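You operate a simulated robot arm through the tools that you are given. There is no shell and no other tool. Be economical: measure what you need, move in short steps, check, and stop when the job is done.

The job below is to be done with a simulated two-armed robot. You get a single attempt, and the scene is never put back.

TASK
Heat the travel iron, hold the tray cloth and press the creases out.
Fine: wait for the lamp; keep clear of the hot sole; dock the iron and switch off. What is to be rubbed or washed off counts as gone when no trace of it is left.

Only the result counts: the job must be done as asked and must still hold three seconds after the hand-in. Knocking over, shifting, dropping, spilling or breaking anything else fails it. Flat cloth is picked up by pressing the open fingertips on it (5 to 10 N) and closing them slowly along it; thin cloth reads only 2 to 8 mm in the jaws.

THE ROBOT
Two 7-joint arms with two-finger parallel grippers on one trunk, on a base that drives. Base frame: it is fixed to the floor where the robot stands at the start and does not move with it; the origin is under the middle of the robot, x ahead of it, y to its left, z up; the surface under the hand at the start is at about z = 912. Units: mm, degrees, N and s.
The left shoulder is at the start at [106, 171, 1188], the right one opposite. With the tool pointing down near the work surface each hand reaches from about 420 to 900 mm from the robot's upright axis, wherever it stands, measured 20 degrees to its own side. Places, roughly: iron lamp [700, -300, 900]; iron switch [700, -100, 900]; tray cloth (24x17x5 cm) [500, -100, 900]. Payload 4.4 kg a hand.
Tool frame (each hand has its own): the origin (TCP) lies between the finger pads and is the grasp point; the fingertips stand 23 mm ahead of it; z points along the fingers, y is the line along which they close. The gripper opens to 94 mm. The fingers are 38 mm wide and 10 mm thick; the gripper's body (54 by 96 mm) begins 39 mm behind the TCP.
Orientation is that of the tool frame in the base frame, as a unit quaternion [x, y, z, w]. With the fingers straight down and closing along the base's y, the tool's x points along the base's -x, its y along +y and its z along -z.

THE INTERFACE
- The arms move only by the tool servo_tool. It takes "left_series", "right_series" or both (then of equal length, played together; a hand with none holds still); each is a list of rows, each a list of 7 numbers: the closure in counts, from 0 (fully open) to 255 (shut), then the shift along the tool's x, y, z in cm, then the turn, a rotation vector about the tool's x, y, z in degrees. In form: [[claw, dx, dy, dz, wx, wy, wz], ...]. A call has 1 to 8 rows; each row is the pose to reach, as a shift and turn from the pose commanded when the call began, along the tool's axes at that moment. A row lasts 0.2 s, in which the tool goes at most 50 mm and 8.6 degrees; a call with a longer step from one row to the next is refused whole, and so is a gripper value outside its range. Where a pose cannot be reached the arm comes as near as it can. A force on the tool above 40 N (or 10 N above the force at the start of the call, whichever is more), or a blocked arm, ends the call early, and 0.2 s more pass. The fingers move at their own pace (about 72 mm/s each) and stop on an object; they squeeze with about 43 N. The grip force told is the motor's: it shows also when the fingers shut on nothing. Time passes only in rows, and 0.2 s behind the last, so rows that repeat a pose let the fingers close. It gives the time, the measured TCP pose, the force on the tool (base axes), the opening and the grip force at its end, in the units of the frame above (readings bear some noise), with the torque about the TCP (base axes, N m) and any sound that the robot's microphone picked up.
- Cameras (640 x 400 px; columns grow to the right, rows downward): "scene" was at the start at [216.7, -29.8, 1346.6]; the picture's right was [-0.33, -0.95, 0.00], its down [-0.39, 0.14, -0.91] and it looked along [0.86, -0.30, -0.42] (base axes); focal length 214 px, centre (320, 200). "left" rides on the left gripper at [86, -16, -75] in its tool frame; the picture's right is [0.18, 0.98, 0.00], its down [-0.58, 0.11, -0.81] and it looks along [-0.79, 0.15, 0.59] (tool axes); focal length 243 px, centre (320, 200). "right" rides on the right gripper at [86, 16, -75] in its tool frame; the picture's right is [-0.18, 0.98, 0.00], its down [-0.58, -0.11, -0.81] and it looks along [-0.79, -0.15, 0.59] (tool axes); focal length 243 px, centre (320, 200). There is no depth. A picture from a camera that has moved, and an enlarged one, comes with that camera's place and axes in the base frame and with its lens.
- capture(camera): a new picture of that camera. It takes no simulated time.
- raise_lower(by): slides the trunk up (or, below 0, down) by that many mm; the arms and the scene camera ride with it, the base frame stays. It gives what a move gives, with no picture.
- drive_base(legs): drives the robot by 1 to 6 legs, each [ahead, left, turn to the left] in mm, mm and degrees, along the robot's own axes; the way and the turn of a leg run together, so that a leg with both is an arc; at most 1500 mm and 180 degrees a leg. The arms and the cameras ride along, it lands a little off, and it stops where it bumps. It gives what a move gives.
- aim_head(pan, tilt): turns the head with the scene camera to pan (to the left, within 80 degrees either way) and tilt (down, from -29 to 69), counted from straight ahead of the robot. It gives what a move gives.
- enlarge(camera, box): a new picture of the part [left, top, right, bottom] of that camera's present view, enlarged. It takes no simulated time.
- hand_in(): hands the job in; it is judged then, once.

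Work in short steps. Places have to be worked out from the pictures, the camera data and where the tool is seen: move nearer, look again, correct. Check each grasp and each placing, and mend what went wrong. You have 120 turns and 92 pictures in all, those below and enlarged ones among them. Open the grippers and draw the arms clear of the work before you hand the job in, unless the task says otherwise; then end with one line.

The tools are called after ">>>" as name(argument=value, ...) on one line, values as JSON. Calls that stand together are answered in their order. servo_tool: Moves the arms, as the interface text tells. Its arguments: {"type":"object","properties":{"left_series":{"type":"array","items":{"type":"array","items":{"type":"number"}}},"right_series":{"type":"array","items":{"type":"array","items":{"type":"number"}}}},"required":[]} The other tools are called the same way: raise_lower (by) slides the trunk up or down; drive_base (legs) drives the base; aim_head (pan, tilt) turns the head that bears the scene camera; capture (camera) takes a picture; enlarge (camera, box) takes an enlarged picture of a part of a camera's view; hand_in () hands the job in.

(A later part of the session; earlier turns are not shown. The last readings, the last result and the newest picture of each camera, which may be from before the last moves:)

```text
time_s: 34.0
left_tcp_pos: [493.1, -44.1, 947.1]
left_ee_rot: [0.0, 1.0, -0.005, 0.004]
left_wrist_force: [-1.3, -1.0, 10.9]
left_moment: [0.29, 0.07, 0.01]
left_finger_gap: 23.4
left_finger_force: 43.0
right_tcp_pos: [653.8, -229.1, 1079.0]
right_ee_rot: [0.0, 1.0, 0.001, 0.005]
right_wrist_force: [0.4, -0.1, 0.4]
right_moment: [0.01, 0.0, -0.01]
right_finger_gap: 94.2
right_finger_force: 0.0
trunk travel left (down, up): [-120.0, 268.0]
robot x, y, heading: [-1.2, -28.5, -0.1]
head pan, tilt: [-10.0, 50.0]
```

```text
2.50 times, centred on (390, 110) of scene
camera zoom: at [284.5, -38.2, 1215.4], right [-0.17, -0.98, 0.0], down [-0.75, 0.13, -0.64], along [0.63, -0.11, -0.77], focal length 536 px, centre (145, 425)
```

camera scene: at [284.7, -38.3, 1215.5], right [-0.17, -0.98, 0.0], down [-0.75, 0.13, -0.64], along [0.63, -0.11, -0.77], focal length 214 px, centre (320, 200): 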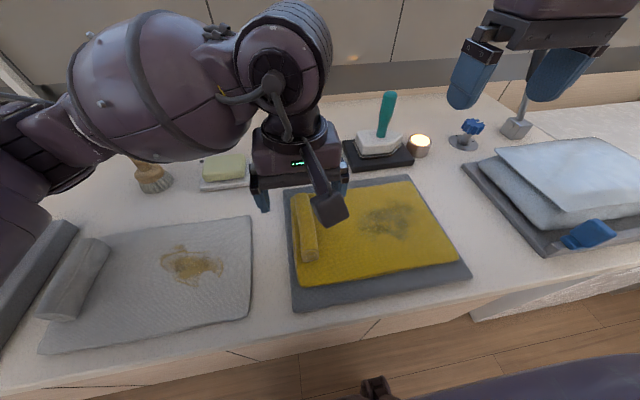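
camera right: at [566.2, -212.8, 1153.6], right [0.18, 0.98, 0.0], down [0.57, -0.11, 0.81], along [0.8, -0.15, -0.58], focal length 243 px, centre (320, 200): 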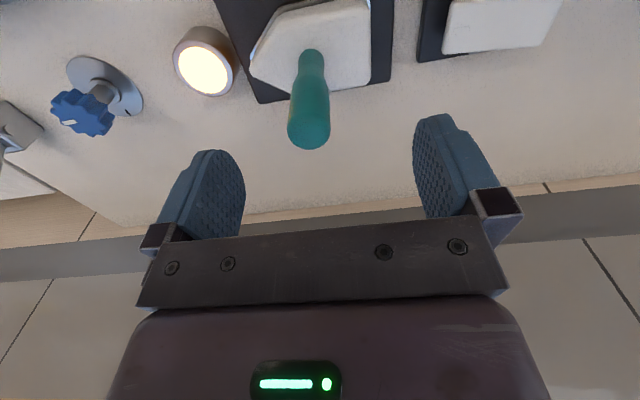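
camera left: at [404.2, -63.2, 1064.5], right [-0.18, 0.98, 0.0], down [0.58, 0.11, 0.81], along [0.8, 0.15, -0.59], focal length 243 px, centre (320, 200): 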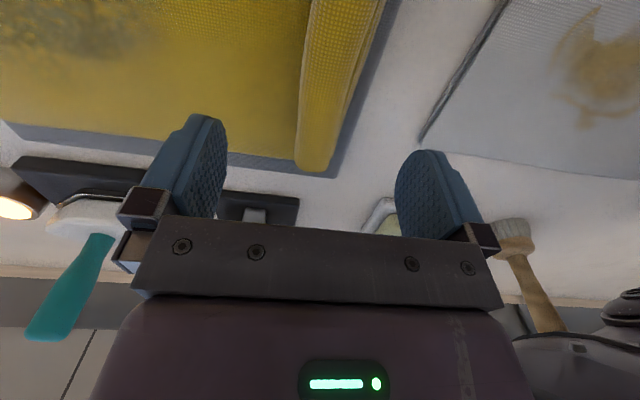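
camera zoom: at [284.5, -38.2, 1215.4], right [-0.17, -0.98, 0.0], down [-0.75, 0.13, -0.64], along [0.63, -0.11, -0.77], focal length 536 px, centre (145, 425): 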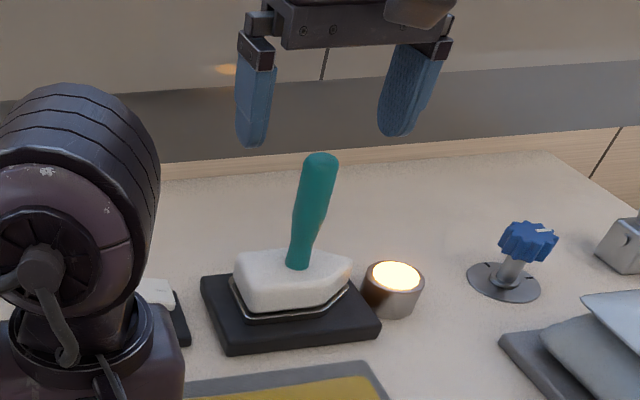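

The handle tip lies at about [657,-235], between the fingers. I correct by a few mm, descend and close on the handle.

>>> servo_tool(right_series=[[0, -0.3, -0.5, 2, 0, 0, 0], [0, -0.3, -0.5, 4.5, 0, 0, 0], [0, -0.3, -0.5, 7.4, 0, 0, 0], [100, -0.3, -0.5, 7.4, 0, 0, 0], [160, -0.3, -0.5, 7.4, 0, 0, 0], [255, -0.3, -0.5, 7.4, 0, 0, 0], [255, -0.3, -0.5, 7.4, 0, 0, 0]])

>>> capture(camera="right")

>>> enlarge(camera="scene", box=[290, 30, 490, 190])

```text
time_s: 35.6
left_tcp_pos: [490.9, -44.3, 946.8]
left_ee_rot: [0.0, 1.0, -0.005, 0.004]
left_wrist_force: [0.1, 0.1, 8.1]
left_moment: [0.27, 0.05, 0.0]
left_finger_gap: 23.6
left_finger_force: 42.8
right_tcp_pos: [656.2, -235.4, 1003.7]
right_ee_rot: [0.0, 1.0, 0.001, 0.004]
right_wrist_force: [1.0, -0.8, 1.3]
right_moment: [0.02, 0.03, -0.02]
right_finger_gap: 24.7
right_finger_force: 43.2
trunk travel left (down, up): [-120.0, 268.0]
robot x, y, heading: [4.5, -30.0, 0.1]
head pan, tilt: [-10.0, 50.0]
```

```text
58 pictures are left
camera right: at [568.8, -219.2, 1078.5], right [0.18, 0.98, 0.0], down [0.57, -0.11, 0.81], along [0.8, -0.15, -0.58], focal length 243 px, centre (320, 200)
```

right: 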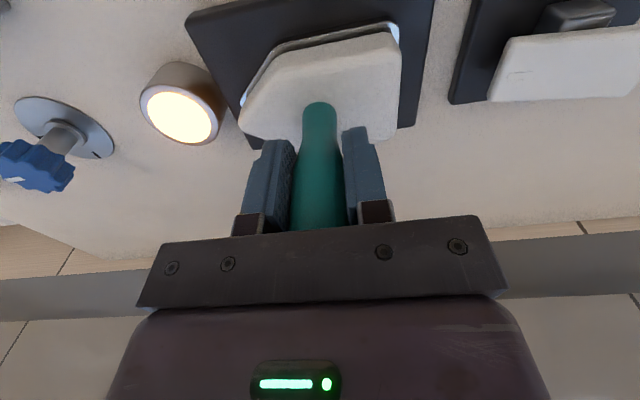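

```text
2.50 times, centred on (390, 110) of scene
camera zoom: at [284.6, -38.1, 1215.4], right [-0.17, -0.98, 0.0], down [-0.75, 0.13, -0.64], along [0.63, -0.11, -0.77], focal length 536 px, centre (145, 425)
```

zoom: 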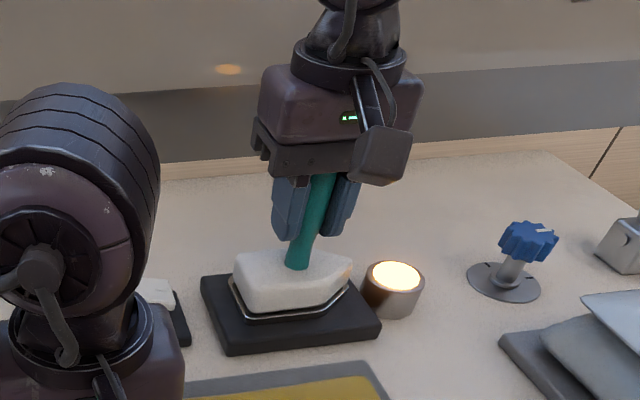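

The handle is gripped (24.7 mm); dock pose is TCP [656.2, -235.4, 1003.7]. I lift straight up 60 mm.

>>> servo_tool(right_series=[[255, 0, 0, -1, 0, 0, 0], [255, 0, 0, -3, 0, 0, 0], [255, 0, 0, -6, 0, 0, 0], [255, 0, 0, -6, 0, 0, 0]])

>>> capture(camera="scene")

>>> capture(camera="right")

```text
time_s: 36.6
left_tcp_pos: [491.5, -44.9, 947.3]
left_ee_rot: [0.0, 1.0, -0.005, 0.005]
left_wrist_force: [-1.8, 0.7, 14.7]
left_moment: [0.4, 0.14, 0.03]
left_finger_gap: 23.4
left_finger_force: 42.8
right_tcp_pos: [656.9, -235.8, 1063.6]
right_ee_rot: [0.0, 1.0, 0.0, 0.005]
right_wrist_force: [0.2, -0.2, -5.8]
right_moment: [-0.06, -0.03, 0.0]
right_finger_gap: 24.5
right_finger_force: 43.3
trunk travel left (down, up): [-120.0, 268.0]
robot x, y, heading: [-1.6, -26.9, 0.0]
head pan, tilt: [-10.0, 50.0]
```

```text
56 pictures are left
camera scene: at [284.8, -38.1, 1215.3], right [-0.17, -0.98, 0.0], down [-0.75, 0.13, -0.64], along [0.63, -0.11, -0.77], focal length 214 px, centre (320, 200)
```

scene: 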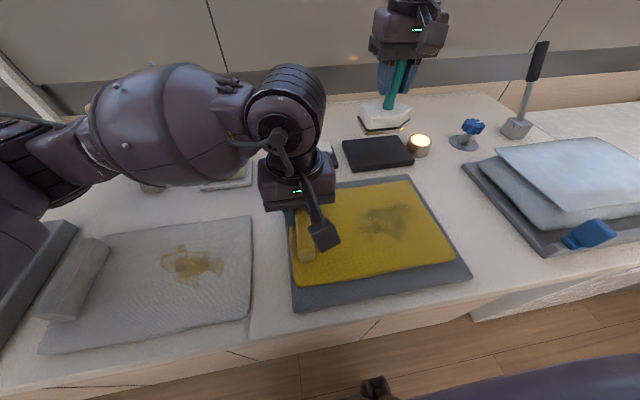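

```text
55 pictures are left
camera right: at [569.6, -220.3, 1138.7], right [0.18, 0.98, 0.0], down [0.57, -0.11, 0.81], along [0.8, -0.15, -0.58], focal length 243 px, centre (320, 200)
```

right: 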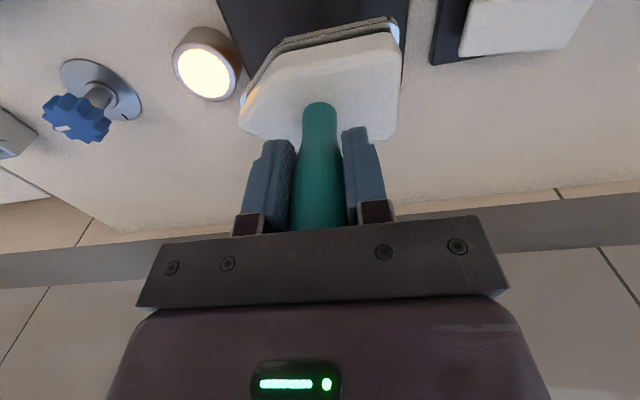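

The iron hangs rigid at 6 N. I carry it at this height over the crease patch, centred near [468, -190].

>>> servo_tool(right_series=[[255, 3, 0.6, 0, 0, 0, 0], [255, 6, 1.2, 0, 0, 0, 0], [255, 9, 1.8, 0, 0, 0, 0], [255, 12, 2.4, 0, 0, 0, 0], [255, 15, 3.0, 0, 0, 0, 0], [255, 17.5, 3.5, 0, 0, 0, 0], [255, 17.5, 3.5, 2, 0, 0, 0], [255, 17.5, 3.5, 2, 0, 0, 0]])

>>> capture(camera="scene")

>>> capture(camera="right")

```text
time_s: 38.4
left_tcp_pos: [492.2, -44.6, 946.4]
left_ee_rot: [0.0, 1.0, -0.005, 0.004]
left_wrist_force: [-0.4, 0.5, 12.7]
left_moment: [0.33, 0.03, 0.02]
left_finger_gap: 23.5
left_finger_force: 44.0
right_tcp_pos: [484.1, -200.2, 1043.9]
right_ee_rot: [0.0, 1.0, 0.001, 0.004]
right_wrist_force: [-0.2, 0.4, -6.1]
right_moment: [0.02, 0.01, -0.01]
right_finger_gap: 25.0
right_finger_force: 43.4
trunk travel left (down, up): [-120.0, 268.0]
robot x, y, heading: [-2.6, -23.0, 0.0]
head pan, tilt: [-10.0, 50.0]
```

```text
54 pictures are left
camera scene: at [284.8, -38.2, 1215.3], right [-0.17, -0.98, 0.0], down [-0.75, 0.13, -0.64], along [0.63, -0.11, -0.77], focal length 214 px, centre (320, 200)
```

scene: 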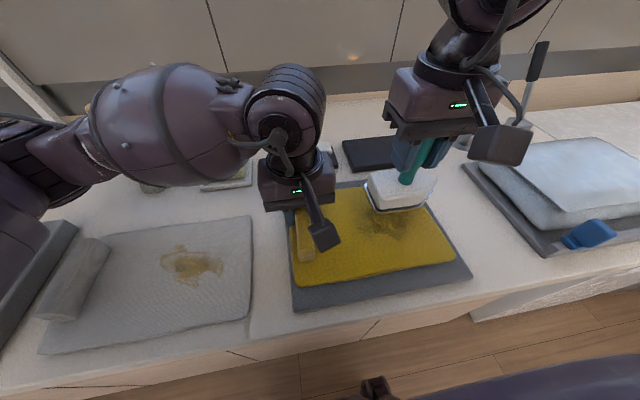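

```text
53 pictures are left
camera right: at [396.1, -184.0, 1118.7], right [0.18, 0.98, 0.0], down [0.57, -0.11, 0.81], along [0.8, -0.15, -0.58], focal length 243 px, centre (320, 200)
```

right: 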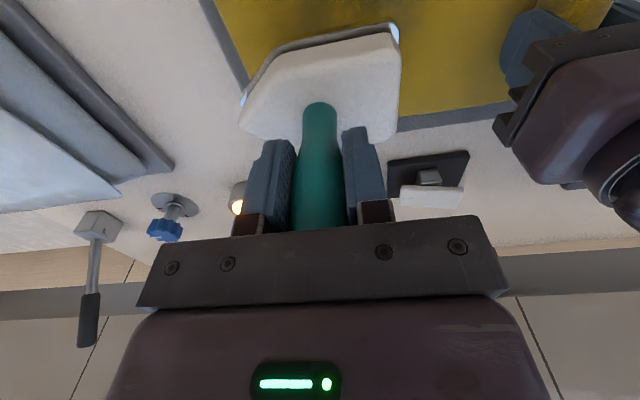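

I descend toward the cloth, with finer steps near contact.

>>> servo_tool(right_series=[[255, 0.8, 0.3, 1.5, 0, 0, 0], [255, 0.8, 0.3, 3, 0, 0, 0], [255, 0.8, 0.3, 3.5, 0, 0, 0], [255, 0.8, 0.3, 3.8, 0, 0, 0], [255, 0.8, 0.3, 3.8, 0, 0, 0]])

```text
time_s: 39.6
left_tcp_pos: [492.5, -45.1, 945.9]
left_ee_rot: [0.0, 1.0, -0.002, 0.004]
left_wrist_force: [0.9, 2.9, 7.1]
left_moment: [0.39, 0.37, 0.01]
left_finger_gap: 23.4
left_finger_force: 42.8
right_tcp_pos: [475.5, -197.4, 1009.8]
right_ee_rot: [0.0, 1.0, 0.001, 0.009]
right_wrist_force: [-2.9, -4.5, 18.4]
right_moment: [-0.13, 0.78, 0.05]
right_finger_gap: 24.5
right_finger_force: 43.1
trunk travel left (down, up): [-120.0, 268.0]
robot x, y, heading: [1.3, -31.5, 0.2]
head pan, tilt: [-10.0, 50.0]
stopped in row 5 (right hand): the force on the tool passed its limit at 42 N (the readings are from after the stop); the commanded pose is now the measured one
```

Contact at TCP z ≈ 1010 with about 20 N. I stroke sideways over the patch at this height.

>>> servo_tool(right_series=[[255, 0, 1, 0, 0, 0, 0], [255, 0, 2, 0, 0, 0, 0], [255, 0, 3.2, 0, 0, 0, 0], [255, 0, 1.5, 0, 0, 0, 0], [255, 0, 0, 0, 0, 0, 0], [255, 0, -1.5, 0, 0, 0, 0], [255, 0, -3, 0, 0, 0, 0], [255, 0, -1, 0, 0, 0, 0]])

>>> enlarge(camera="scene", box=[270, 130, 490, 320])

```text
time_s: 41.3
left_tcp_pos: [491.1, -44.1, 944.9]
left_ee_rot: [-0.001, 1.0, -0.002, 0.004]
left_wrist_force: [-0.8, 0.5, 11.8]
left_moment: [0.58, 0.48, 0.16]
left_finger_gap: 23.4
left_finger_force: 42.5
right_tcp_pos: [475.5, -222.2, 1009.3]
right_ee_rot: [0.001, 1.0, 0.0, 0.009]
right_wrist_force: [-3.2, -6.7, 21.4]
right_moment: [0.46, 0.51, 0.14]
right_finger_gap: 24.7
right_finger_force: 42.7
trunk travel left (down, up): [-120.0, 268.0]
robot x, y, heading: [1.2, -28.4, -0.2]
head pan, tilt: [-10.0, 50.0]
stopped in row 8 (right hand): the force on the tool passed its limit at 50 N (the readings are from after the stop); the commanded pose is now the measured one
```

```text
2.11 times, centred on (380, 225) of scene
camera zoom: at [283.1, -38.9, 1215.7], right [-0.17, -0.98, 0.0], down [-0.75, 0.13, -0.64], along [0.63, -0.11, -0.76], focal length 452 px, centre (194, 147)
```

zoom: 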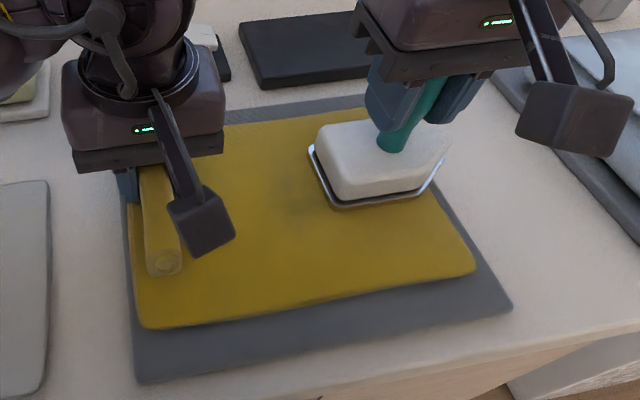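

Most of the patch has vanished; a faint trace remains near [468,-147]. I ease 1 mm and stroke further left and nearer.

>>> servo_tool(right_series=[[255, 0.5, 1, -0.1, 0, 0, 0], [255, 1.2, 2.2, -0.1, 0, 0, 0], [255, 1.8, 3.5, -0.1, 0, 0, 0], [255, 1.8, 5, -0.1, 0, 0, 0], [255, 1.8, 6.5, -0.1, 0, 0, 0], [255, 0.5, 6.5, -0.1, 0, 0, 0], [255, -0.8, 6.5, -0.1, 0, 0, 0], [255, -0.8, 5, -0.1, 0, 0, 0]])

>>> enlarge(camera="scene", box=[270, 130, 490, 320])

```text
time_s: 43.1
left_tcp_pos: [491.1, -43.5, 945.8]
left_ee_rot: [-0.001, 1.0, -0.003, 0.003]
left_wrist_force: [-2.5, -2.3, 37.5]
left_moment: [0.5, 0.34, -0.07]
left_finger_gap: 23.5
left_finger_force: 43.1
right_tcp_pos: [483.6, -173.7, 1008.8]
right_ee_rot: [0.001, 1.0, -0.002, 0.008]
right_wrist_force: [0.2, -0.2, -4.6]
right_moment: [0.03, 0.04, 0.03]
right_finger_gap: 24.5
right_finger_force: 43.1
trunk travel left (down, up): [-120.0, 268.0]
robot x, y, heading: [-0.7, -27.3, 0.2]
head pan, tilt: [-10.0, 50.0]
```

```text
2.11 times, centred on (380, 225) of scene
camera zoom: at [283.3, -38.7, 1215.8], right [-0.17, -0.98, 0.0], down [-0.75, 0.13, -0.64], along [0.63, -0.11, -0.77], focal length 452 px, centre (194, 147)
```

zoom: 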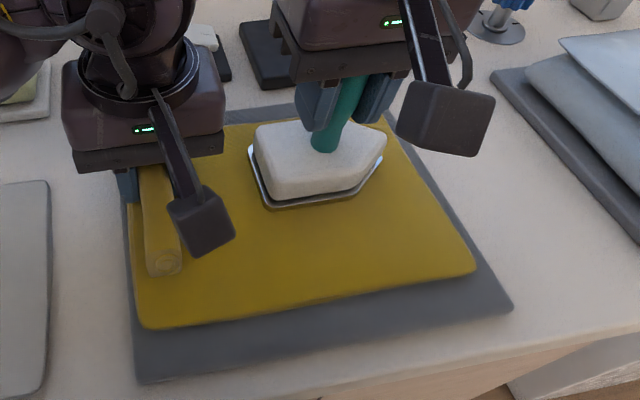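

Contact has been lost on this pass (reading = iron weight). I press again by 3 mm and do another pass toward the far and left edges.

>>> servo_tool(right_series=[[255, 0, 0, 0.3, 0, 0, 0], [255, 0, 1.2, 0.3, 0, 0, 0], [255, -1.2, 1.2, 0.3, 0, 0, 0], [255, -1.5, 0, 0.3, 0, 0, 0], [255, -1.5, -1.5, 0.3, 0, 0, 0], [255, -1.5, -3, 0.3, 0, 0, 0], [255, -1.5, -4.5, 0.3, 0, 0, 0], [255, 0, -4.5, 0.3, 0, 0, 0]])

>>> enlarge(camera="scene", box=[270, 130, 490, 320])

```text
time_s: 43.6
left_tcp_pos: [490.8, -43.8, 945.9]
left_ee_rot: [-0.001, 1.0, -0.001, 0.004]
left_wrist_force: [-2.8, 1.9, 20.1]
left_moment: [0.66, 0.57, -0.02]
left_finger_gap: 23.7
left_finger_force: 43.1
right_tcp_pos: [484.8, -167.0, 1007.7]
right_ee_rot: [0.002, 1.0, -0.001, 0.011]
right_wrist_force: [-1.4, -5.1, 21.1]
right_moment: [0.11, 0.75, 0.18]
right_finger_gap: 24.6
right_finger_force: 42.8
trunk travel left (down, up): [-120.0, 268.0]
robot x, y, heading: [-2.0, -22.7, 0.1]
head pan, tilt: [-10.0, 50.0]
stopped in row 2 (right hand): the force on the tool passed its limit at 43 N (the readings are from after the stop); the commanded pose is now the measured one
```

```text
2.11 times, centred on (380, 225) of scene
camera zoom: at [282.7, -39.1, 1216.0], right [-0.18, -0.98, 0.0], down [-0.75, 0.13, -0.64], along [0.63, -0.11, -0.76], focal length 452 px, centre (194, 147)
```

zoom: 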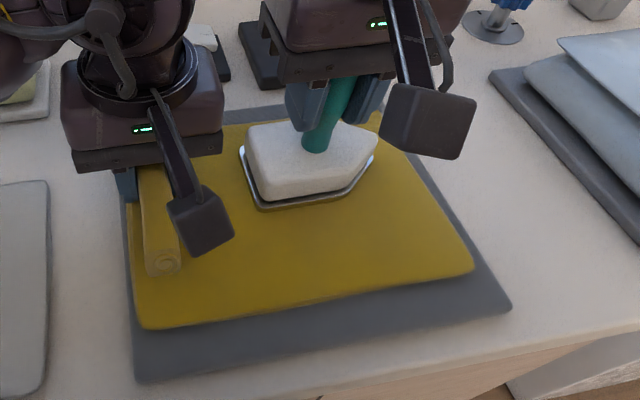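

Now in contact at ~20 N with commanded pose reset; I stroke from here at constant height over the upper left part and back.

>>> servo_tool(right_series=[[255, 0, 1, 0, 0, 0, 0], [255, -1, 1, 0, 0, 0, 0], [255, -2, 0.5, 0, 0, 0, 0], [255, -2, -1, 0, 0, 0, 0], [255, -2, -2.5, 0, 0, 0, 0], [255, -2, -4, 0, 0, 0, 0], [255, -2, -5.5, 0, 0, 0, 0], [255, -1, -6.5, 0, 0, 0, 0]])

>>> enlarge(camera="scene", box=[270, 130, 490, 320])

```text
time_s: 44.9
left_tcp_pos: [492.3, -44.2, 946.1]
left_ee_rot: [-0.001, 1.0, -0.002, 0.005]
left_wrist_force: [-2.2, 8.2, 14.7]
left_moment: [0.55, 0.32, 0.08]
left_finger_gap: 23.5
left_finger_force: 43.3
right_tcp_pos: [503.2, -197.1, 1008.8]
right_ee_rot: [0.001, 1.0, -0.001, 0.011]
right_wrist_force: [-4.8, -8.0, 19.7]
right_moment: [0.02, 0.51, 0.08]
right_finger_gap: 24.5
right_finger_force: 42.7
trunk travel left (down, up): [-120.0, 268.0]
robot x, y, heading: [-0.4, -24.7, 0.0]
head pan, tilt: [-10.0, 50.0]
stopped in row 6 (left hand): the force on the tool passed its limit at 40 N (the readings are from after the stop); the commanded pose is now the measured one
```

```text
2.11 times, centred on (380, 225) of scene
camera zoom: at [283.0, -38.8, 1215.6], right [-0.18, -0.98, 0.0], down [-0.75, 0.13, -0.64], along [0.63, -0.11, -0.76], focal length 452 px, centre (194, 147)
```

zoom: 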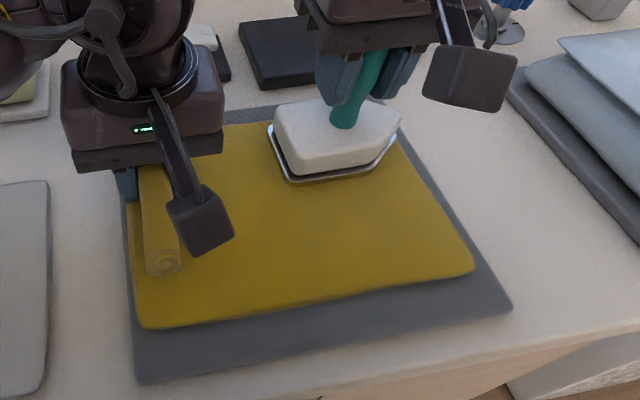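

No trace visible on the exposed part. I run one pass over the right part, then lift and inspect.

>>> servo_tool(right_series=[[255, 0, -1.2, -0.05, 0, 0, 0], [255, 0, -2.4, -0.05, 0, 0, 0], [255, 1, -3, -0.05, 0, 0, 0], [255, 2.2, -3, -0.05, 0, 0, 0], [255, 3.4, -3, -0.05, 0, 0, 0], [255, 4.6, -2, -0.05, 0, 0, 0], [255, 5.4, -0.5, -0.05, 0, 0, 0], [255, 5.4, 1, -0.05, 0, 0, 0]])

>>> enlarge(camera="scene", box=[270, 130, 490, 320])

```text
time_s: 46.7
left_tcp_pos: [492.0, -43.1, 945.4]
left_ee_rot: [-0.002, 1.0, -0.002, 0.005]
left_wrist_force: [-1.3, 8.8, 24.4]
left_moment: [0.16, 0.87, -0.8]
left_finger_gap: 23.5
left_finger_force: 42.9
right_tcp_pos: [448.5, -186.4, 1008.5]
right_ee_rot: [0.001, 1.0, -0.002, 0.009]
right_wrist_force: [-0.8, -10.5, 17.4]
right_moment: [0.14, 0.21, 0.09]
right_finger_gap: 24.7
right_finger_force: 43.1
trunk travel left (down, up): [-120.0, 268.0]
robot x, y, heading: [-2.0, -22.5, -0.0]
head pan, tilt: [-10.0, 50.0]
```

```text
2.11 times, centred on (380, 225) of scene
camera zoom: at [282.8, -38.9, 1216.0], right [-0.17, -0.98, 0.0], down [-0.75, 0.13, -0.64], along [0.63, -0.11, -0.76], focal length 452 px, centre (194, 147)
```

zoom: 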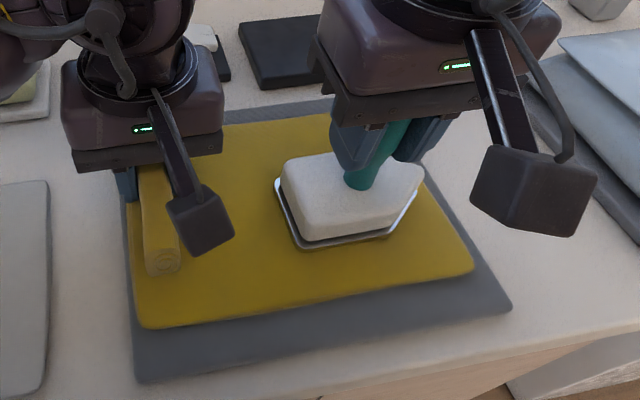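

Good contact here. One more stroke to the left and back at this near row, then I lift.

>>> servo_tool(right_series=[[255, 0, 1.2, -0.03, 0, 0, 0], [255, 0, 2.4, -0.03, 0, 0, 0], [255, -1, 3, -0.03, 0, 0, 0], [255, -1, 1.5, -0.03, 0, 0, 0], [255, -1, 0, -0.03, 0, 0, 0], [255, -1, 0, -2, 0, 0, 0], [255, -3, -1, -5.5, 0, 0, 0], [255, -6, -2, -5.5, 0, 0, 0]])

>>> enlarge(camera="scene", box=[270, 130, 490, 320])

```text
time_s: 48.0
left_tcp_pos: [491.9, -44.2, 947.3]
left_ee_rot: [0.0, 1.0, -0.004, 0.004]
left_wrist_force: [-6.9, 1.9, 19.3]
left_moment: [0.57, -0.06, 0.19]
left_finger_gap: 23.5
left_finger_force: 43.1
right_tcp_pos: [460.2, -188.2, 1010.0]
right_ee_rot: [0.001, 1.0, -0.004, 0.007]
right_wrist_force: [0.8, -0.3, -7.2]
right_moment: [0.01, 0.0, 0.03]
right_finger_gap: 24.7
right_finger_force: 42.8
trunk travel left (down, up): [-120.0, 268.0]
robot x, y, heading: [-2.3, -27.4, 0.2]
head pan, tilt: [-10.0, 50.0]
stopped in row 6 (left hand): the force on the tool passed its limit at 42 N (the readings are from after the stop); the commanded pose is now the measured one
```

```text
2.11 times, centred on (380, 225) of scene
camera zoom: at [284.8, -38.4, 1214.7], right [-0.17, -0.98, 0.0], down [-0.75, 0.13, -0.64], along [0.63, -0.11, -0.77], focal length 452 px, centre (194, 147)
```

zoom: 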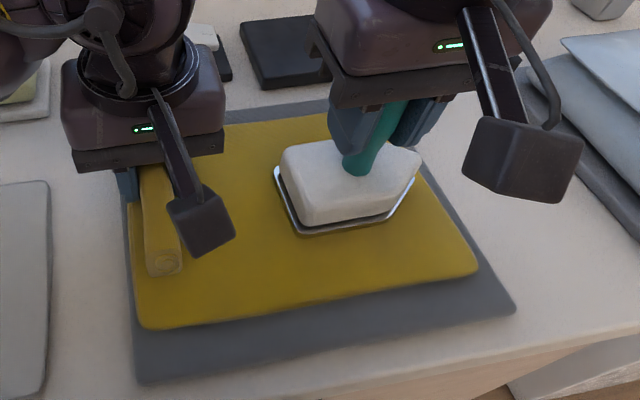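

The stop came from the left hand's small overload as the iron was let off. I lift the iron and move it off the patch to inspect.

>>> servo_tool(right_series=[[255, 0, 0, -2, 0, 0, 0], [255, 0, 0, -5, 0, 0, 0], [255, -4, -1, -5.5, 0, 0, 0], [255, -8, -2, -5.5, 0, 0, 0], [255, -12, -3, -5.5, 0, 0, 0], [255, -16, -4, -5.5, 0, 0, 0], [255, -16, -4, -5.5, 0, 0, 0]])

>>> enlarge(camera="scene", box=[270, 150, 490, 320])

```text
time_s: 49.6
left_tcp_pos: [492.5, -43.3, 946.0]
left_ee_rot: [-0.002, 1.0, -0.002, 0.005]
left_wrist_force: [-3.7, 0.6, 19.2]
left_moment: [0.54, 0.6, -0.06]
left_finger_gap: 23.4
left_finger_force: 43.6
right_tcp_pos: [619.9, -226.6, 1069.5]
right_ee_rot: [0.001, 1.0, -0.002, 0.009]
right_wrist_force: [0.1, -0.3, -5.9]
right_moment: [-0.03, 0.02, 0.02]
right_finger_gap: 24.8
right_finger_force: 42.8
trunk travel left (down, up): [-120.0, 268.0]
robot x, y, heading: [2.0, -25.3, 0.2]
head pan, tilt: [-10.0, 50.0]
```

```text
2.35 times, centred on (380, 235) of scene
camera zoom: at [284.5, -38.9, 1215.5], right [-0.17, -0.98, 0.0], down [-0.75, 0.13, -0.64], along [0.63, -0.11, -0.77], focal length 505 px, centre (179, 118)
```

zoom: 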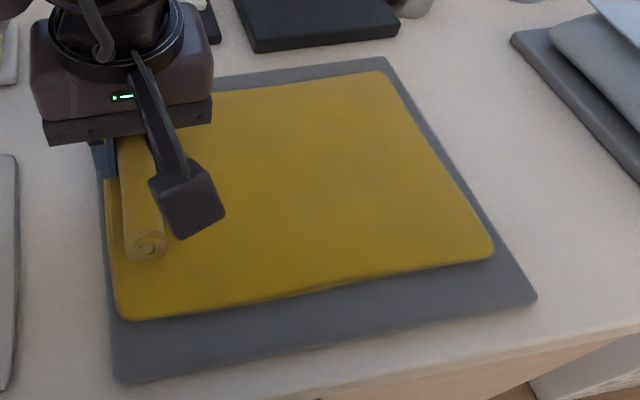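

It looks clean; I zoom in further on the patch to check for any faint trace.

>>> enlarge(camera="scene", box=[335, 175, 445, 265])

>>> enlarge(camera="left", box=[0, 0, 320, 200])

```text
4.44 times, centred on (390, 220) of scene
camera zoom: at [284.5, -38.9, 1215.5], right [-0.17, -0.98, 0.0], down [-0.75, 0.13, -0.64], along [0.63, -0.11, -0.77], focal length 953 px, centre (9, 111)
```

zoom: 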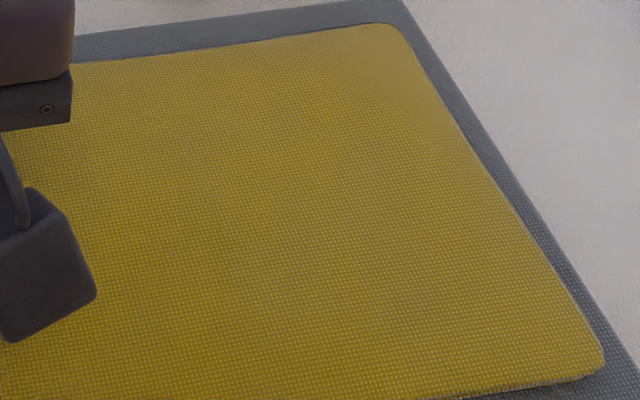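

```text
2.00 times, centred on (160, 100) of left
camera zoom: at [406.4, -59.3, 1019.6], right [-0.19, 0.98, -0.01], down [0.57, 0.12, 0.81], along [0.8, 0.15, -0.58], focal length 485 px, centre (640, 400)
```

zoom: 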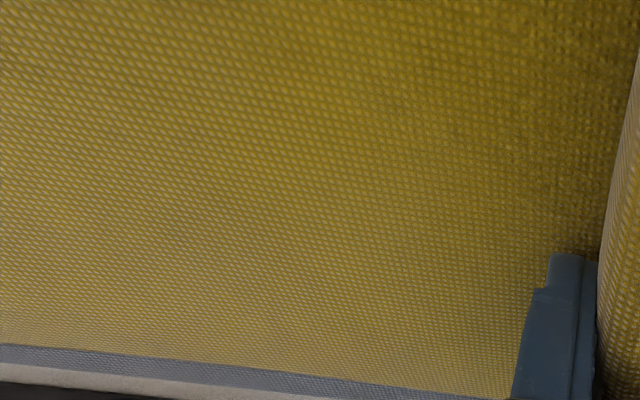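

It looks clean, but for certainty I do one more full pass. I bring the iron back over the patch, just above contact.

>>> servo_tool(right_series=[[255, 4, 1.5, 0, 0, 0, 0], [255, 8, 3, 0, 0, 0, 0], [255, 12, 5, 0, 0, 0, 0], [255, 14, 5.5, 1, 0, 0, 0], [255, 14, 5.5, 4, 0, 0, 0], [255, 14, 5.5, 5.5, 0, 0, 0], [255, 14, 5.5, 6, 0, 0, 0], [255, 14, 5.5, 6, 0, 0, 0]])

```text
time_s: 51.4
left_tcp_pos: [492.5, -44.5, 945.8]
left_ee_rot: [-0.001, 1.0, -0.002, 0.004]
left_wrist_force: [1.0, -0.4, 21.9]
left_moment: [0.54, 0.38, -0.02]
left_finger_gap: 23.6
left_finger_force: 42.6
right_tcp_pos: [482.9, -173.0, 1010.6]
right_ee_rot: [0.0, 1.0, -0.003, 0.009]
right_wrist_force: [0.2, 0.3, -6.9]
right_moment: [-0.03, -0.02, -0.03]
right_finger_gap: 24.7
right_finger_force: 42.8
trunk travel left (down, up): [-120.0, 268.0]
robot x, y, heading: [2.5, -24.3, -0.2]
head pan, tilt: [-10.0, 50.0]
```

Just above contact at [483,-173]. I press 3 mm and stroke.

>>> servo_tool(right_series=[[255, 0, 0.7, 0.15, 0, 0, 0], [255, 0, 1.5, 0.25, 0, 0, 0], [255, 0, 0, 0.25, 0, 0, 0], [255, 0, -1.5, 0.25, 0, 0, 0], [255, 0, -3, 0.25, 0, 0, 0], [255, 0, -4.5, 0.25, 0, 0, 0], [255, 0, -6, 0.25, 0, 0, 0], [255, 1.5, -6, 0.25, 0, 0, 0]])

```text
time_s: 52.1
left_tcp_pos: [493.1, -42.9, 946.0]
left_ee_rot: [-0.002, 1.0, -0.001, 0.004]
left_wrist_force: [1.1, 3.4, 11.0]
left_moment: [0.27, 0.53, -0.02]
left_finger_gap: 23.5
left_finger_force: 42.8
right_tcp_pos: [480.5, -158.6, 1010.7]
right_ee_rot: [0.001, 1.0, -0.001, 0.013]
right_wrist_force: [-2.4, -8.1, 18.3]
right_moment: [0.3, 0.73, 0.21]
right_finger_gap: 24.8
right_finger_force: 43.1
trunk travel left (down, up): [-120.0, 268.0]
robot x, y, heading: [-1.1, -27.1, -0.0]
head pan, tilt: [-10.0, 50.0]
stopped in row 3 (right hand): the force on the tool passed its limit at 42 N (the readings are from after the stop); the commanded pose is now the measured one
```

In contact at ~20 N; I continue the strokes at constant height.

>>> servo_tool(right_series=[[255, 0.8, -0.8, 0, 0, 0, 0], [255, 2, -1, 0, 0, 0, 0], [255, 3.2, -1, 0, 0, 0, 0], [255, 3.2, -2.5, 0, 0, 0, 0], [255, 3.2, -4, 0, 0, 0, 0], [255, 3, -5.5, 0, 0, 0, 0], [255, 2, -7, 0, 0, 0, 0], [255, 0.5, -7, 0, 0, 0, 0]])

```text
time_s: 53.9
left_tcp_pos: [493.1, -43.0, 946.9]
left_ee_rot: [-0.003, 1.0, 0.0, 0.006]
left_wrist_force: [13.4, -6.6, 16.3]
left_moment: [-0.12, 1.4, 0.58]
left_finger_gap: 23.5
left_finger_force: 42.7
right_tcp_pos: [474.4, -230.6, 1008.7]
right_ee_rot: [0.001, 1.0, -0.003, 0.011]
right_wrist_force: [-15.5, -1.5, 32.2]
right_moment: [0.2, 0.97, 0.19]
right_finger_gap: 24.7
right_finger_force: 43.2
trunk travel left (down, up): [-120.0, 268.0]
robot x, y, heading: [2.4, -22.9, 0.1]
head pan, tilt: [-10.0, 50.0]
```

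Good firm strokes. A last pass over the far part, then lift off and move back toward the dock.

>>> servo_tool(right_series=[[255, -1.2, 0.5, -0.1, 0, 0, 0], [255, -2.2, 1.5, -0.1, 0, 0, 0], [255, -2.2, 3, -0.1, 0, 0, 0], [255, -2.2, 4.5, -0.1, 0, 0, 0], [255, -2.2, 6, -0.1, 0, 0, 0]])

>>> servo_tool(right_series=[[255, 0, 0, -2, 0, 0, 0], [255, 0, 0, -6, 0, 0, 0], [255, -3, -1.5, -6, 0, 0, 0], [255, -6, -3, -6, 0, 0, 0], [255, -9, -4.5, -6, 0, 0, 0], [255, -12, -6, -6, 0, 0, 0], [255, -12, -6, -6, 0, 0, 0]])

>>> enlarge(camera="scene", box=[290, 170, 450, 275])

>>> capture(camera="scene")

>>> capture(camera="right")

```text
time_s: 55.1
left_tcp_pos: [492.4, -43.5, 946.2]
left_ee_rot: [-0.001, 1.0, -0.003, 0.005]
left_wrist_force: [-2.7, 0.4, 13.6]
left_moment: [0.98, 0.04, 0.3]
left_finger_gap: 23.6
left_finger_force: 42.8
right_tcp_pos: [498.9, -172.1, 1009.5]
right_ee_rot: [0.0, 1.0, 0.0, 0.01]
right_wrist_force: [-2.9, 2.5, 8.3]
right_moment: [0.15, -0.08, -0.02]
right_finger_gap: 24.7
right_finger_force: 42.5
trunk travel left (down, up): [-120.0, 268.0]
robot x, y, heading: [-0.7, -25.9, 0.0]
head pan, tilt: [-10.0, 50.0]
stopped in row 5 (left hand): the force on the tool passed its limit at 40 N (the readings are from after the stop); the commanded pose is now the measured one
```

```text
time_s: 56.7
left_tcp_pos: [492.6, -44.7, 944.9]
left_ee_rot: [-0.002, 1.0, -0.002, 0.006]
left_wrist_force: [-3.1, 1.3, 26.1]
left_moment: [0.42, 0.55, 0.03]
left_finger_gap: 23.5
left_finger_force: 42.7
right_tcp_pos: [620.4, -234.3, 1071.2]
right_ee_rot: [0.001, 1.0, -0.002, 0.011]
right_wrist_force: [-0.5, 0.4, -5.7]
right_moment: [0.0, -0.04, 0.01]
right_finger_gap: 24.7
right_finger_force: 42.7
trunk travel left (down, up): [-120.0, 268.0]
robot x, y, heading: [-1.2, -27.4, -0.2]
head pan, tilt: [-10.0, 50.0]
```

```text
3.81 times, centred on (370, 222) of scene
camera zoom: at [284.3, -38.9, 1215.6], right [-0.17, -0.98, 0.0], down [-0.75, 0.13, -0.64], along [0.63, -0.11, -0.77], focal length 817 px, centre (130, 114)
```

zoom: 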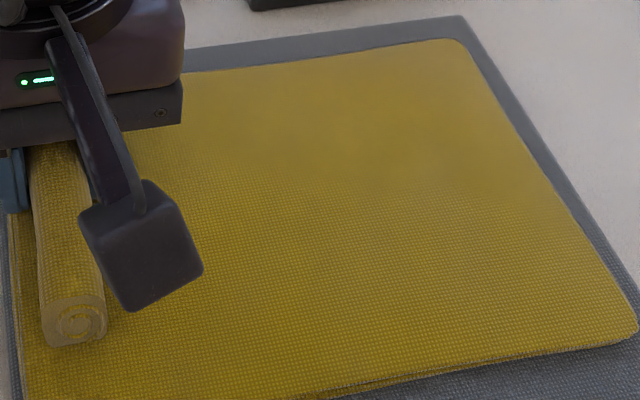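

```text
42 pictures are left
camera scene: at [284.3, -38.9, 1215.6], right [-0.17, -0.98, 0.0], down [-0.75, 0.13, -0.64], along [0.63, -0.11, -0.77], focal length 214 px, centre (320, 200)
```

scene: 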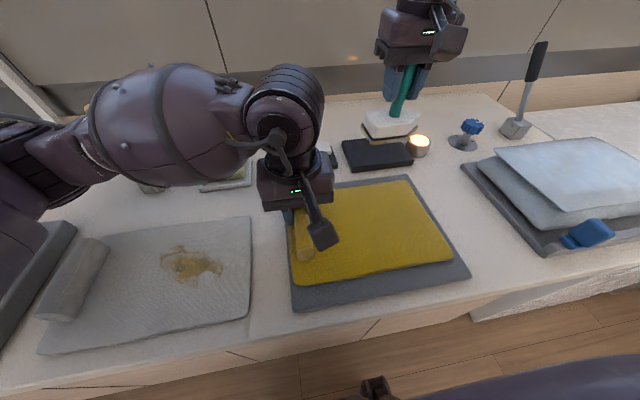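

```text
41 pictures are left
camera right: at [531.1, -216.7, 1143.8], right [0.19, 0.98, 0.0], down [0.56, -0.11, 0.82], along [0.8, -0.15, -0.57], focal length 243 px, centre (320, 200)
```

right: 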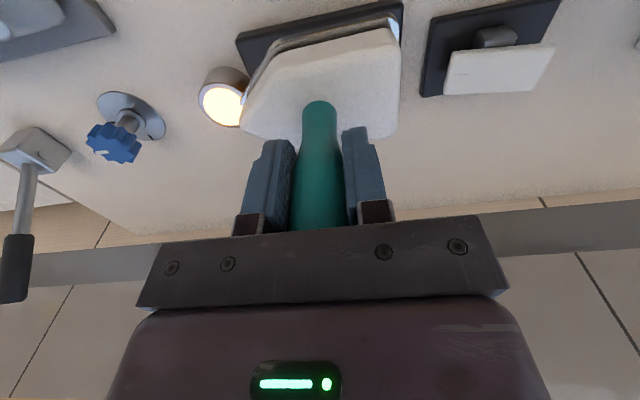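

The cloth is clean and the iron sits unchanged in the grip. I move above the dock, correcting the slight pitch.

>>> servo_tool(right_series=[[255, -1.8, -0.05, 0, 0, 0.8, 0], [255, -3.6, -0.1, 0, 0, 0.8, 0], [255, -3.6, -0.1, 2, 0, 0.8, 0], [255, -3.6, -0.1, 3.5, 0, 0.8, 0], [255, -3.6, -0.1, 3.5, 0, 0.8, 0]])

>>> enlarge(camera="right", box=[160, 0, 460, 190])

>>> enlarge(camera="scene", box=[320, 70, 460, 190])

```text
time_s: 57.9
left_tcp_pos: [493.2, -43.8, 945.7]
left_ee_rot: [-0.002, 1.0, -0.003, 0.005]
left_wrist_force: [0.0, 0.6, 29.5]
left_moment: [0.37, 0.45, 0.06]
left_finger_gap: 23.7
left_finger_force: 43.0
right_tcp_pos: [654.4, -235.0, 1036.7]
right_ee_rot: [0.002, 1.0, -0.002, 0.003]
right_wrist_force: [0.1, -0.3, -6.4]
right_moment: [-0.02, 0.01, 0.0]
right_finger_gap: 24.6
right_finger_force: 43.0
trunk travel left (down, up): [-120.0, 268.0]
robot x, y, heading: [0.7, -22.8, 0.1]
head pan, tilt: [-10.0, 50.0]
```

```text
2.11 times, centred on (310, 95) of right
camera zoom: at [567.8, -216.8, 1111.7], right [0.19, 0.98, 0.0], down [0.58, -0.11, 0.81], along [0.8, -0.15, -0.59], focal length 511 px, centre (341, 421)
```

zoom: 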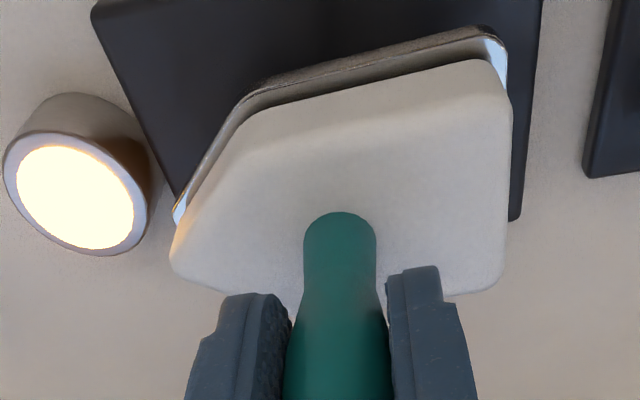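

```text
3.33 times, centred on (390, 130) of scene
camera zoom: at [284.4, -39.0, 1215.6], right [-0.17, -0.98, 0.0], down [-0.75, 0.13, -0.64], along [0.63, -0.11, -0.77], focal length 715 px, centre (87, 433)
```

zoom: 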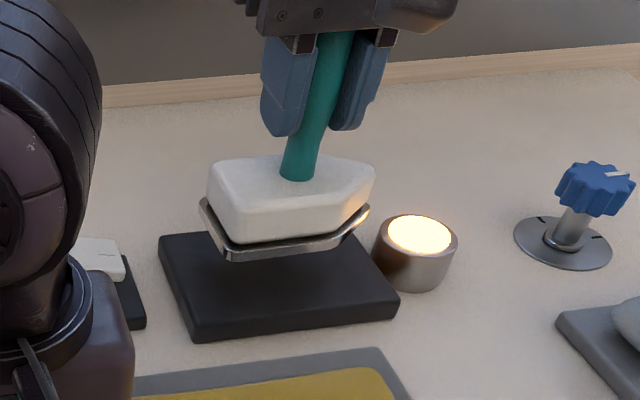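

Aligned. I lower onto the dock with fine final steps (x +1.5 mm).

>>> servo_tool(right_series=[[255, -0.15, 0, 1.5, 0, 0, 0], [255, -0.15, 0, 2.6, 0, 0, 0], [255, -0.15, 0, 3.0, 0, 0, 0], [255, -0.15, 0, 3.3, 0, 0, 0], [255, -0.15, 0, 3.3, 0, 0, 0]])

>>> enlarge(camera="scene", box=[320, 70, 460, 190])

```text
time_s: 59.1
left_tcp_pos: [493.7, -42.9, 945.2]
left_ee_rot: [-0.002, 1.0, -0.003, 0.005]
left_wrist_force: [0.7, -0.4, 30.8]
left_moment: [0.39, 0.36, 0.08]
left_finger_gap: 23.6
left_finger_force: 42.8
right_tcp_pos: [656.7, -235.3, 1003.6]
right_ee_rot: [0.001, 1.0, -0.002, 0.004]
right_wrist_force: [-0.3, 0.1, -6.4]
right_moment: [-0.05, -0.01, -0.01]
right_finger_gap: 24.5
right_finger_force: 42.9
trunk travel left (down, up): [-120.0, 268.0]
robot x, y, heading: [-0.4, -22.9, -0.2]
head pan, tilt: [-10.0, 50.0]
```

```text
3.33 times, centred on (390, 130) of scene
camera zoom: at [284.4, -39.0, 1215.6], right [-0.17, -0.98, 0.0], down [-0.75, 0.13, -0.64], along [0.63, -0.11, -0.77], focal length 715 px, centre (87, 433)
```

zoom: 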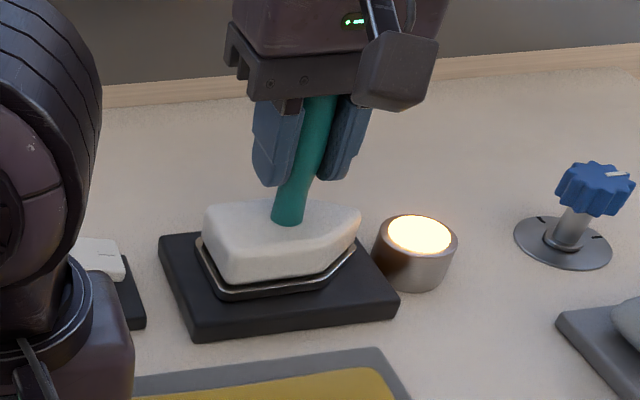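

Still hanging by about a millimetre. I lower in 1 mm steps until the weight comes off.

>>> servo_tool(right_series=[[255, 0, 0, 0.1, 0, 0, 0], [255, 0, 0, 0.15, 0, 0, 0], [255, 0, 0, 0.15, 0, 0, 0]])

```text
time_s: 59.9
left_tcp_pos: [492.6, -43.5, 946.5]
left_ee_rot: [-0.002, 1.0, -0.002, 0.006]
left_wrist_force: [3.7, 1.1, 22.8]
left_moment: [0.33, 0.44, 0.09]
left_finger_gap: 23.6
left_finger_force: 43.3
right_tcp_pos: [656.9, -234.3, 1004.6]
right_ee_rot: [0.001, 1.0, -0.002, 0.004]
right_wrist_force: [0.4, -3.7, 5.7]
right_moment: [0.14, -0.34, -0.09]
right_finger_gap: 24.6
right_finger_force: 42.8
trunk travel left (down, up): [-120.0, 268.0]
robot x, y, heading: [0.9, -25.8, -0.1]
head pan, tilt: [-10.0, 50.0]
```

It rests on the dock (weight off). I open the right hand and rise straight up.

>>> servo_tool(right_series=[[120, 0, 0, 0, 0, 0, 0], [0, 0, 0, 0, 0, 0, 0], [0, 0, 0, 0, 0, 0, 0], [0, 0, 0, 0, 0, 0, 0], [0, 0, 0, -3, 0, 0, 0], [0, 0, 0, -7, 0, 0, 0], [0, 0, 0, -10, 0, 0, 0], [0, 0, 0, -10, 0, 0, 0]])

>>> enlarge(camera="scene", box=[320, 70, 460, 190])

>>> capture(camera="right")

```text
time_s: 61.7
left_tcp_pos: [492.4, -44.2, 945.5]
left_ee_rot: [-0.002, 1.0, -0.004, 0.006]
left_wrist_force: [-0.2, -0.9, 26.2]
left_moment: [0.41, 0.41, 0.06]
left_finger_gap: 23.5
left_finger_force: 43.2
right_tcp_pos: [657.3, -231.3, 1102.9]
right_ee_rot: [0.0, 1.0, -0.001, 0.004]
right_wrist_force: [-0.2, -0.3, -0.7]
right_moment: [0.02, 0.02, 0.02]
right_finger_gap: 93.7
right_finger_force: 0.0
trunk travel left (down, up): [-120.0, 268.0]
robot x, y, heading: [2.6, -26.4, -0.3]
head pan, tilt: [-10.0, 50.0]
```

```text
3.33 times, centred on (390, 130) of scene
camera zoom: at [284.1, -38.9, 1215.6], right [-0.17, -0.98, 0.0], down [-0.75, 0.13, -0.64], along [0.63, -0.11, -0.77], focal length 715 px, centre (87, 433)
```

zoom: 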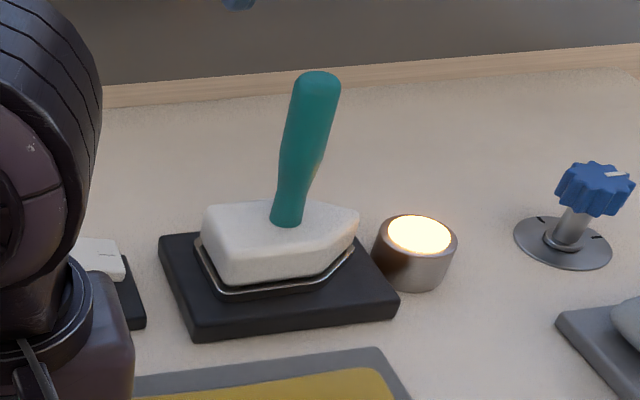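

```text
36 pictures are left
camera right: at [569.5, -215.9, 1178.0], right [0.19, 0.98, 0.0], down [0.58, -0.11, 0.81], along [0.8, -0.15, -0.59], focal length 243 px, centre (320, 200)
```

right: 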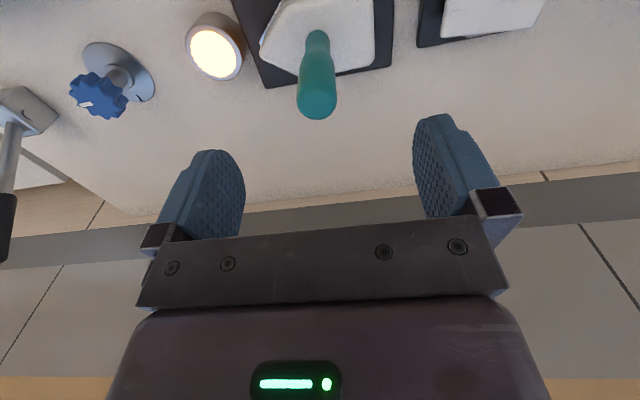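

The iron sits in the dock as before. I release the roll with the left hand (easing 3 mm up first) and rise.

>>> servo_tool(left_series=[[255, 0, 0, -0.3, 0, 0, 0], [180, 0, 0, -0.3, 0, 0, 0], [120, 0, 0, -0.3, 0, 0, 0], [120, 0, 0, -0.3, 0, 0, 0], [120, 0, 0, -3, 0, 0, 0], [120, 0, 0, -7, 0, 0, 0], [120, 0, 0, -11, 0, 0, 0], [120, 0, 0, -11, 0, 0, 0]])

>>> capture(camera="scene")

>>> capture(camera="left")

```text
time_s: 63.5
left_tcp_pos: [493.7, -42.6, 1056.4]
left_ee_rot: [-0.002, 1.0, -0.002, 0.003]
left_wrist_force: [0.5, 0.2, -0.2]
left_moment: [0.01, 0.03, -0.04]
left_finger_gap: 49.5
left_finger_force: 0.0
right_tcp_pos: [659.4, -230.6, 1101.2]
right_ee_rot: [0.001, 1.0, -0.002, 0.004]
right_wrist_force: [0.6, -0.5, -0.3]
right_moment: [0.01, 0.0, -0.01]
right_finger_gap: 93.7
right_finger_force: 0.2
trunk travel left (down, up): [-120.0, 268.0]
robot x, y, heading: [1.3, -27.7, -0.1]
head pan, tilt: [-10.0, 50.0]
```

```text
35 pictures are left
camera scene: at [286.1, -38.8, 1214.9], right [-0.17, -0.98, 0.0], down [-0.75, 0.13, -0.64], along [0.63, -0.11, -0.77], focal length 214 px, centre (320, 200)
```

scene: 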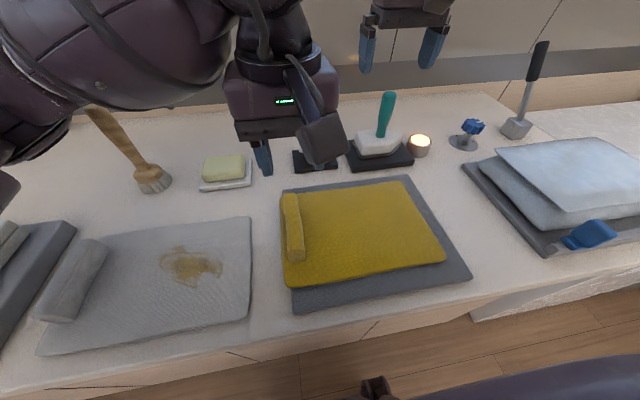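

```text
34 pictures are left
camera left: at [407.7, -57.4, 1129.9], right [-0.19, 0.98, -0.01], down [0.58, 0.11, 0.81], along [0.8, 0.15, -0.59], focal length 243 px, centre (320, 200)
```

left: 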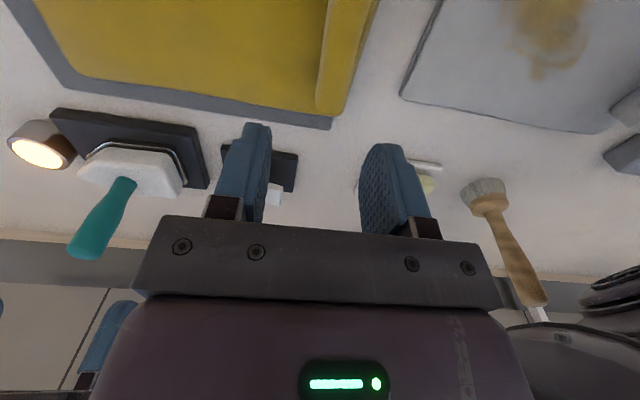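

The iron is docked, the cloth is released and flat. I draw the right hand back and bring the closed left hand over the now raised +y end of the rocker.

>>> servo_tool(left_series=[[255, -2.4, -0.4, 0, 0, 0, 0], [255, -4.8, -0.8, 0, 0, 0, 0], [255, -7.2, -1.2, 0, 0, 0, 0], [255, -9.6, -1.6, 1, 0, 0, 0], [255, -12, -2, 2, 0, 0, 0], [255, -14.4, -2.5, 3, 0, 0, 0], [255, -16.8, -2.9, 4.4, 0, 0, 0], [255, -16.8, -2.9, 4.4, 0, 0, 0]], right_series=[[0, 0, 0, -2, 0, 0, 0], [0, 2, -1, -4, 0, 0, 0], [0, 5, -2, -6, 0, 0, 0], [0, 8, -3, -6, 0, 0, 0], [0, 11, -4, -6, 0, 0, 0], [0, 14, -5, -6, 0, 0, 0], [0, 16, -6, -6, 0, 0, 0], [0, 16, -6, -6, 0, 0, 0]])

>>> capture(camera="scene")

>>> enlarge(camera="left", box=[160, 0, 480, 200])

```text
time_s: 65.3
left_tcp_pos: [663.9, -70.3, 1014.4]
left_ee_rot: [-0.001, 1.0, -0.003, 0.004]
left_wrist_force: [0.8, 0.4, 0.6]
left_moment: [0.02, 0.0, -0.02]
left_finger_gap: 0.0
left_finger_force: 42.6
right_tcp_pos: [496.0, -292.7, 1161.9]
right_ee_rot: [0.001, 1.0, -0.002, 0.002]
right_wrist_force: [0.3, -0.5, 0.2]
right_moment: [-0.01, 0.01, -0.03]
right_finger_gap: 93.7
right_finger_force: 0.0
trunk travel left (down, up): [-120.0, 268.0]
robot x, y, heading: [-1.5, -24.8, -0.0]
head pan, tilt: [-10.0, 50.0]
```

```text
33 pictures are left
camera scene: at [285.3, -38.6, 1215.3], right [-0.17, -0.98, 0.0], down [-0.75, 0.13, -0.64], along [0.63, -0.11, -0.77], focal length 214 px, centre (320, 200)
```

scene: 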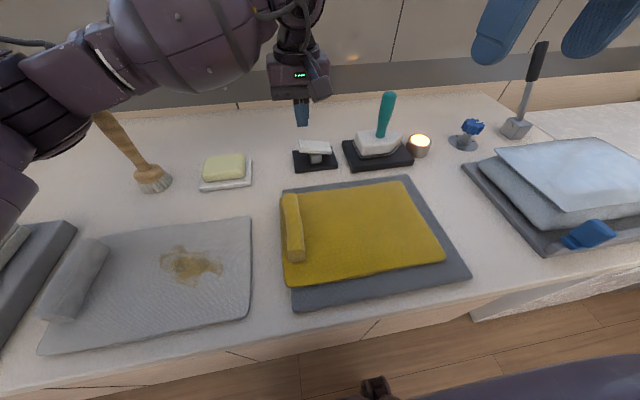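

```text
2.00 times, centred on (320, 100) of left
camera zoom: at [576.9, -86.3, 1088.0], right [-0.19, 0.98, -0.01], down [0.57, 0.11, 0.81], along [0.8, 0.15, -0.59], focal length 485 px, centre (320, 400)
```

zoom: 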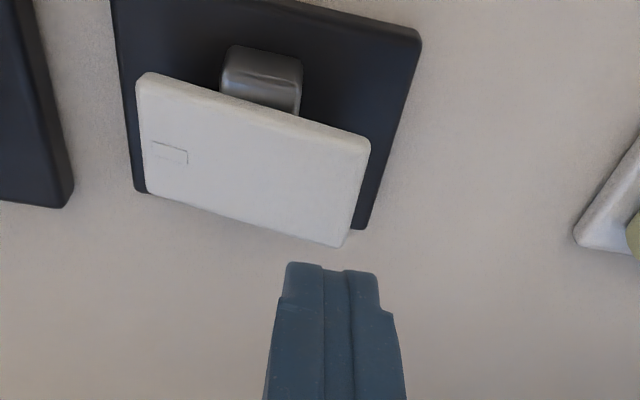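

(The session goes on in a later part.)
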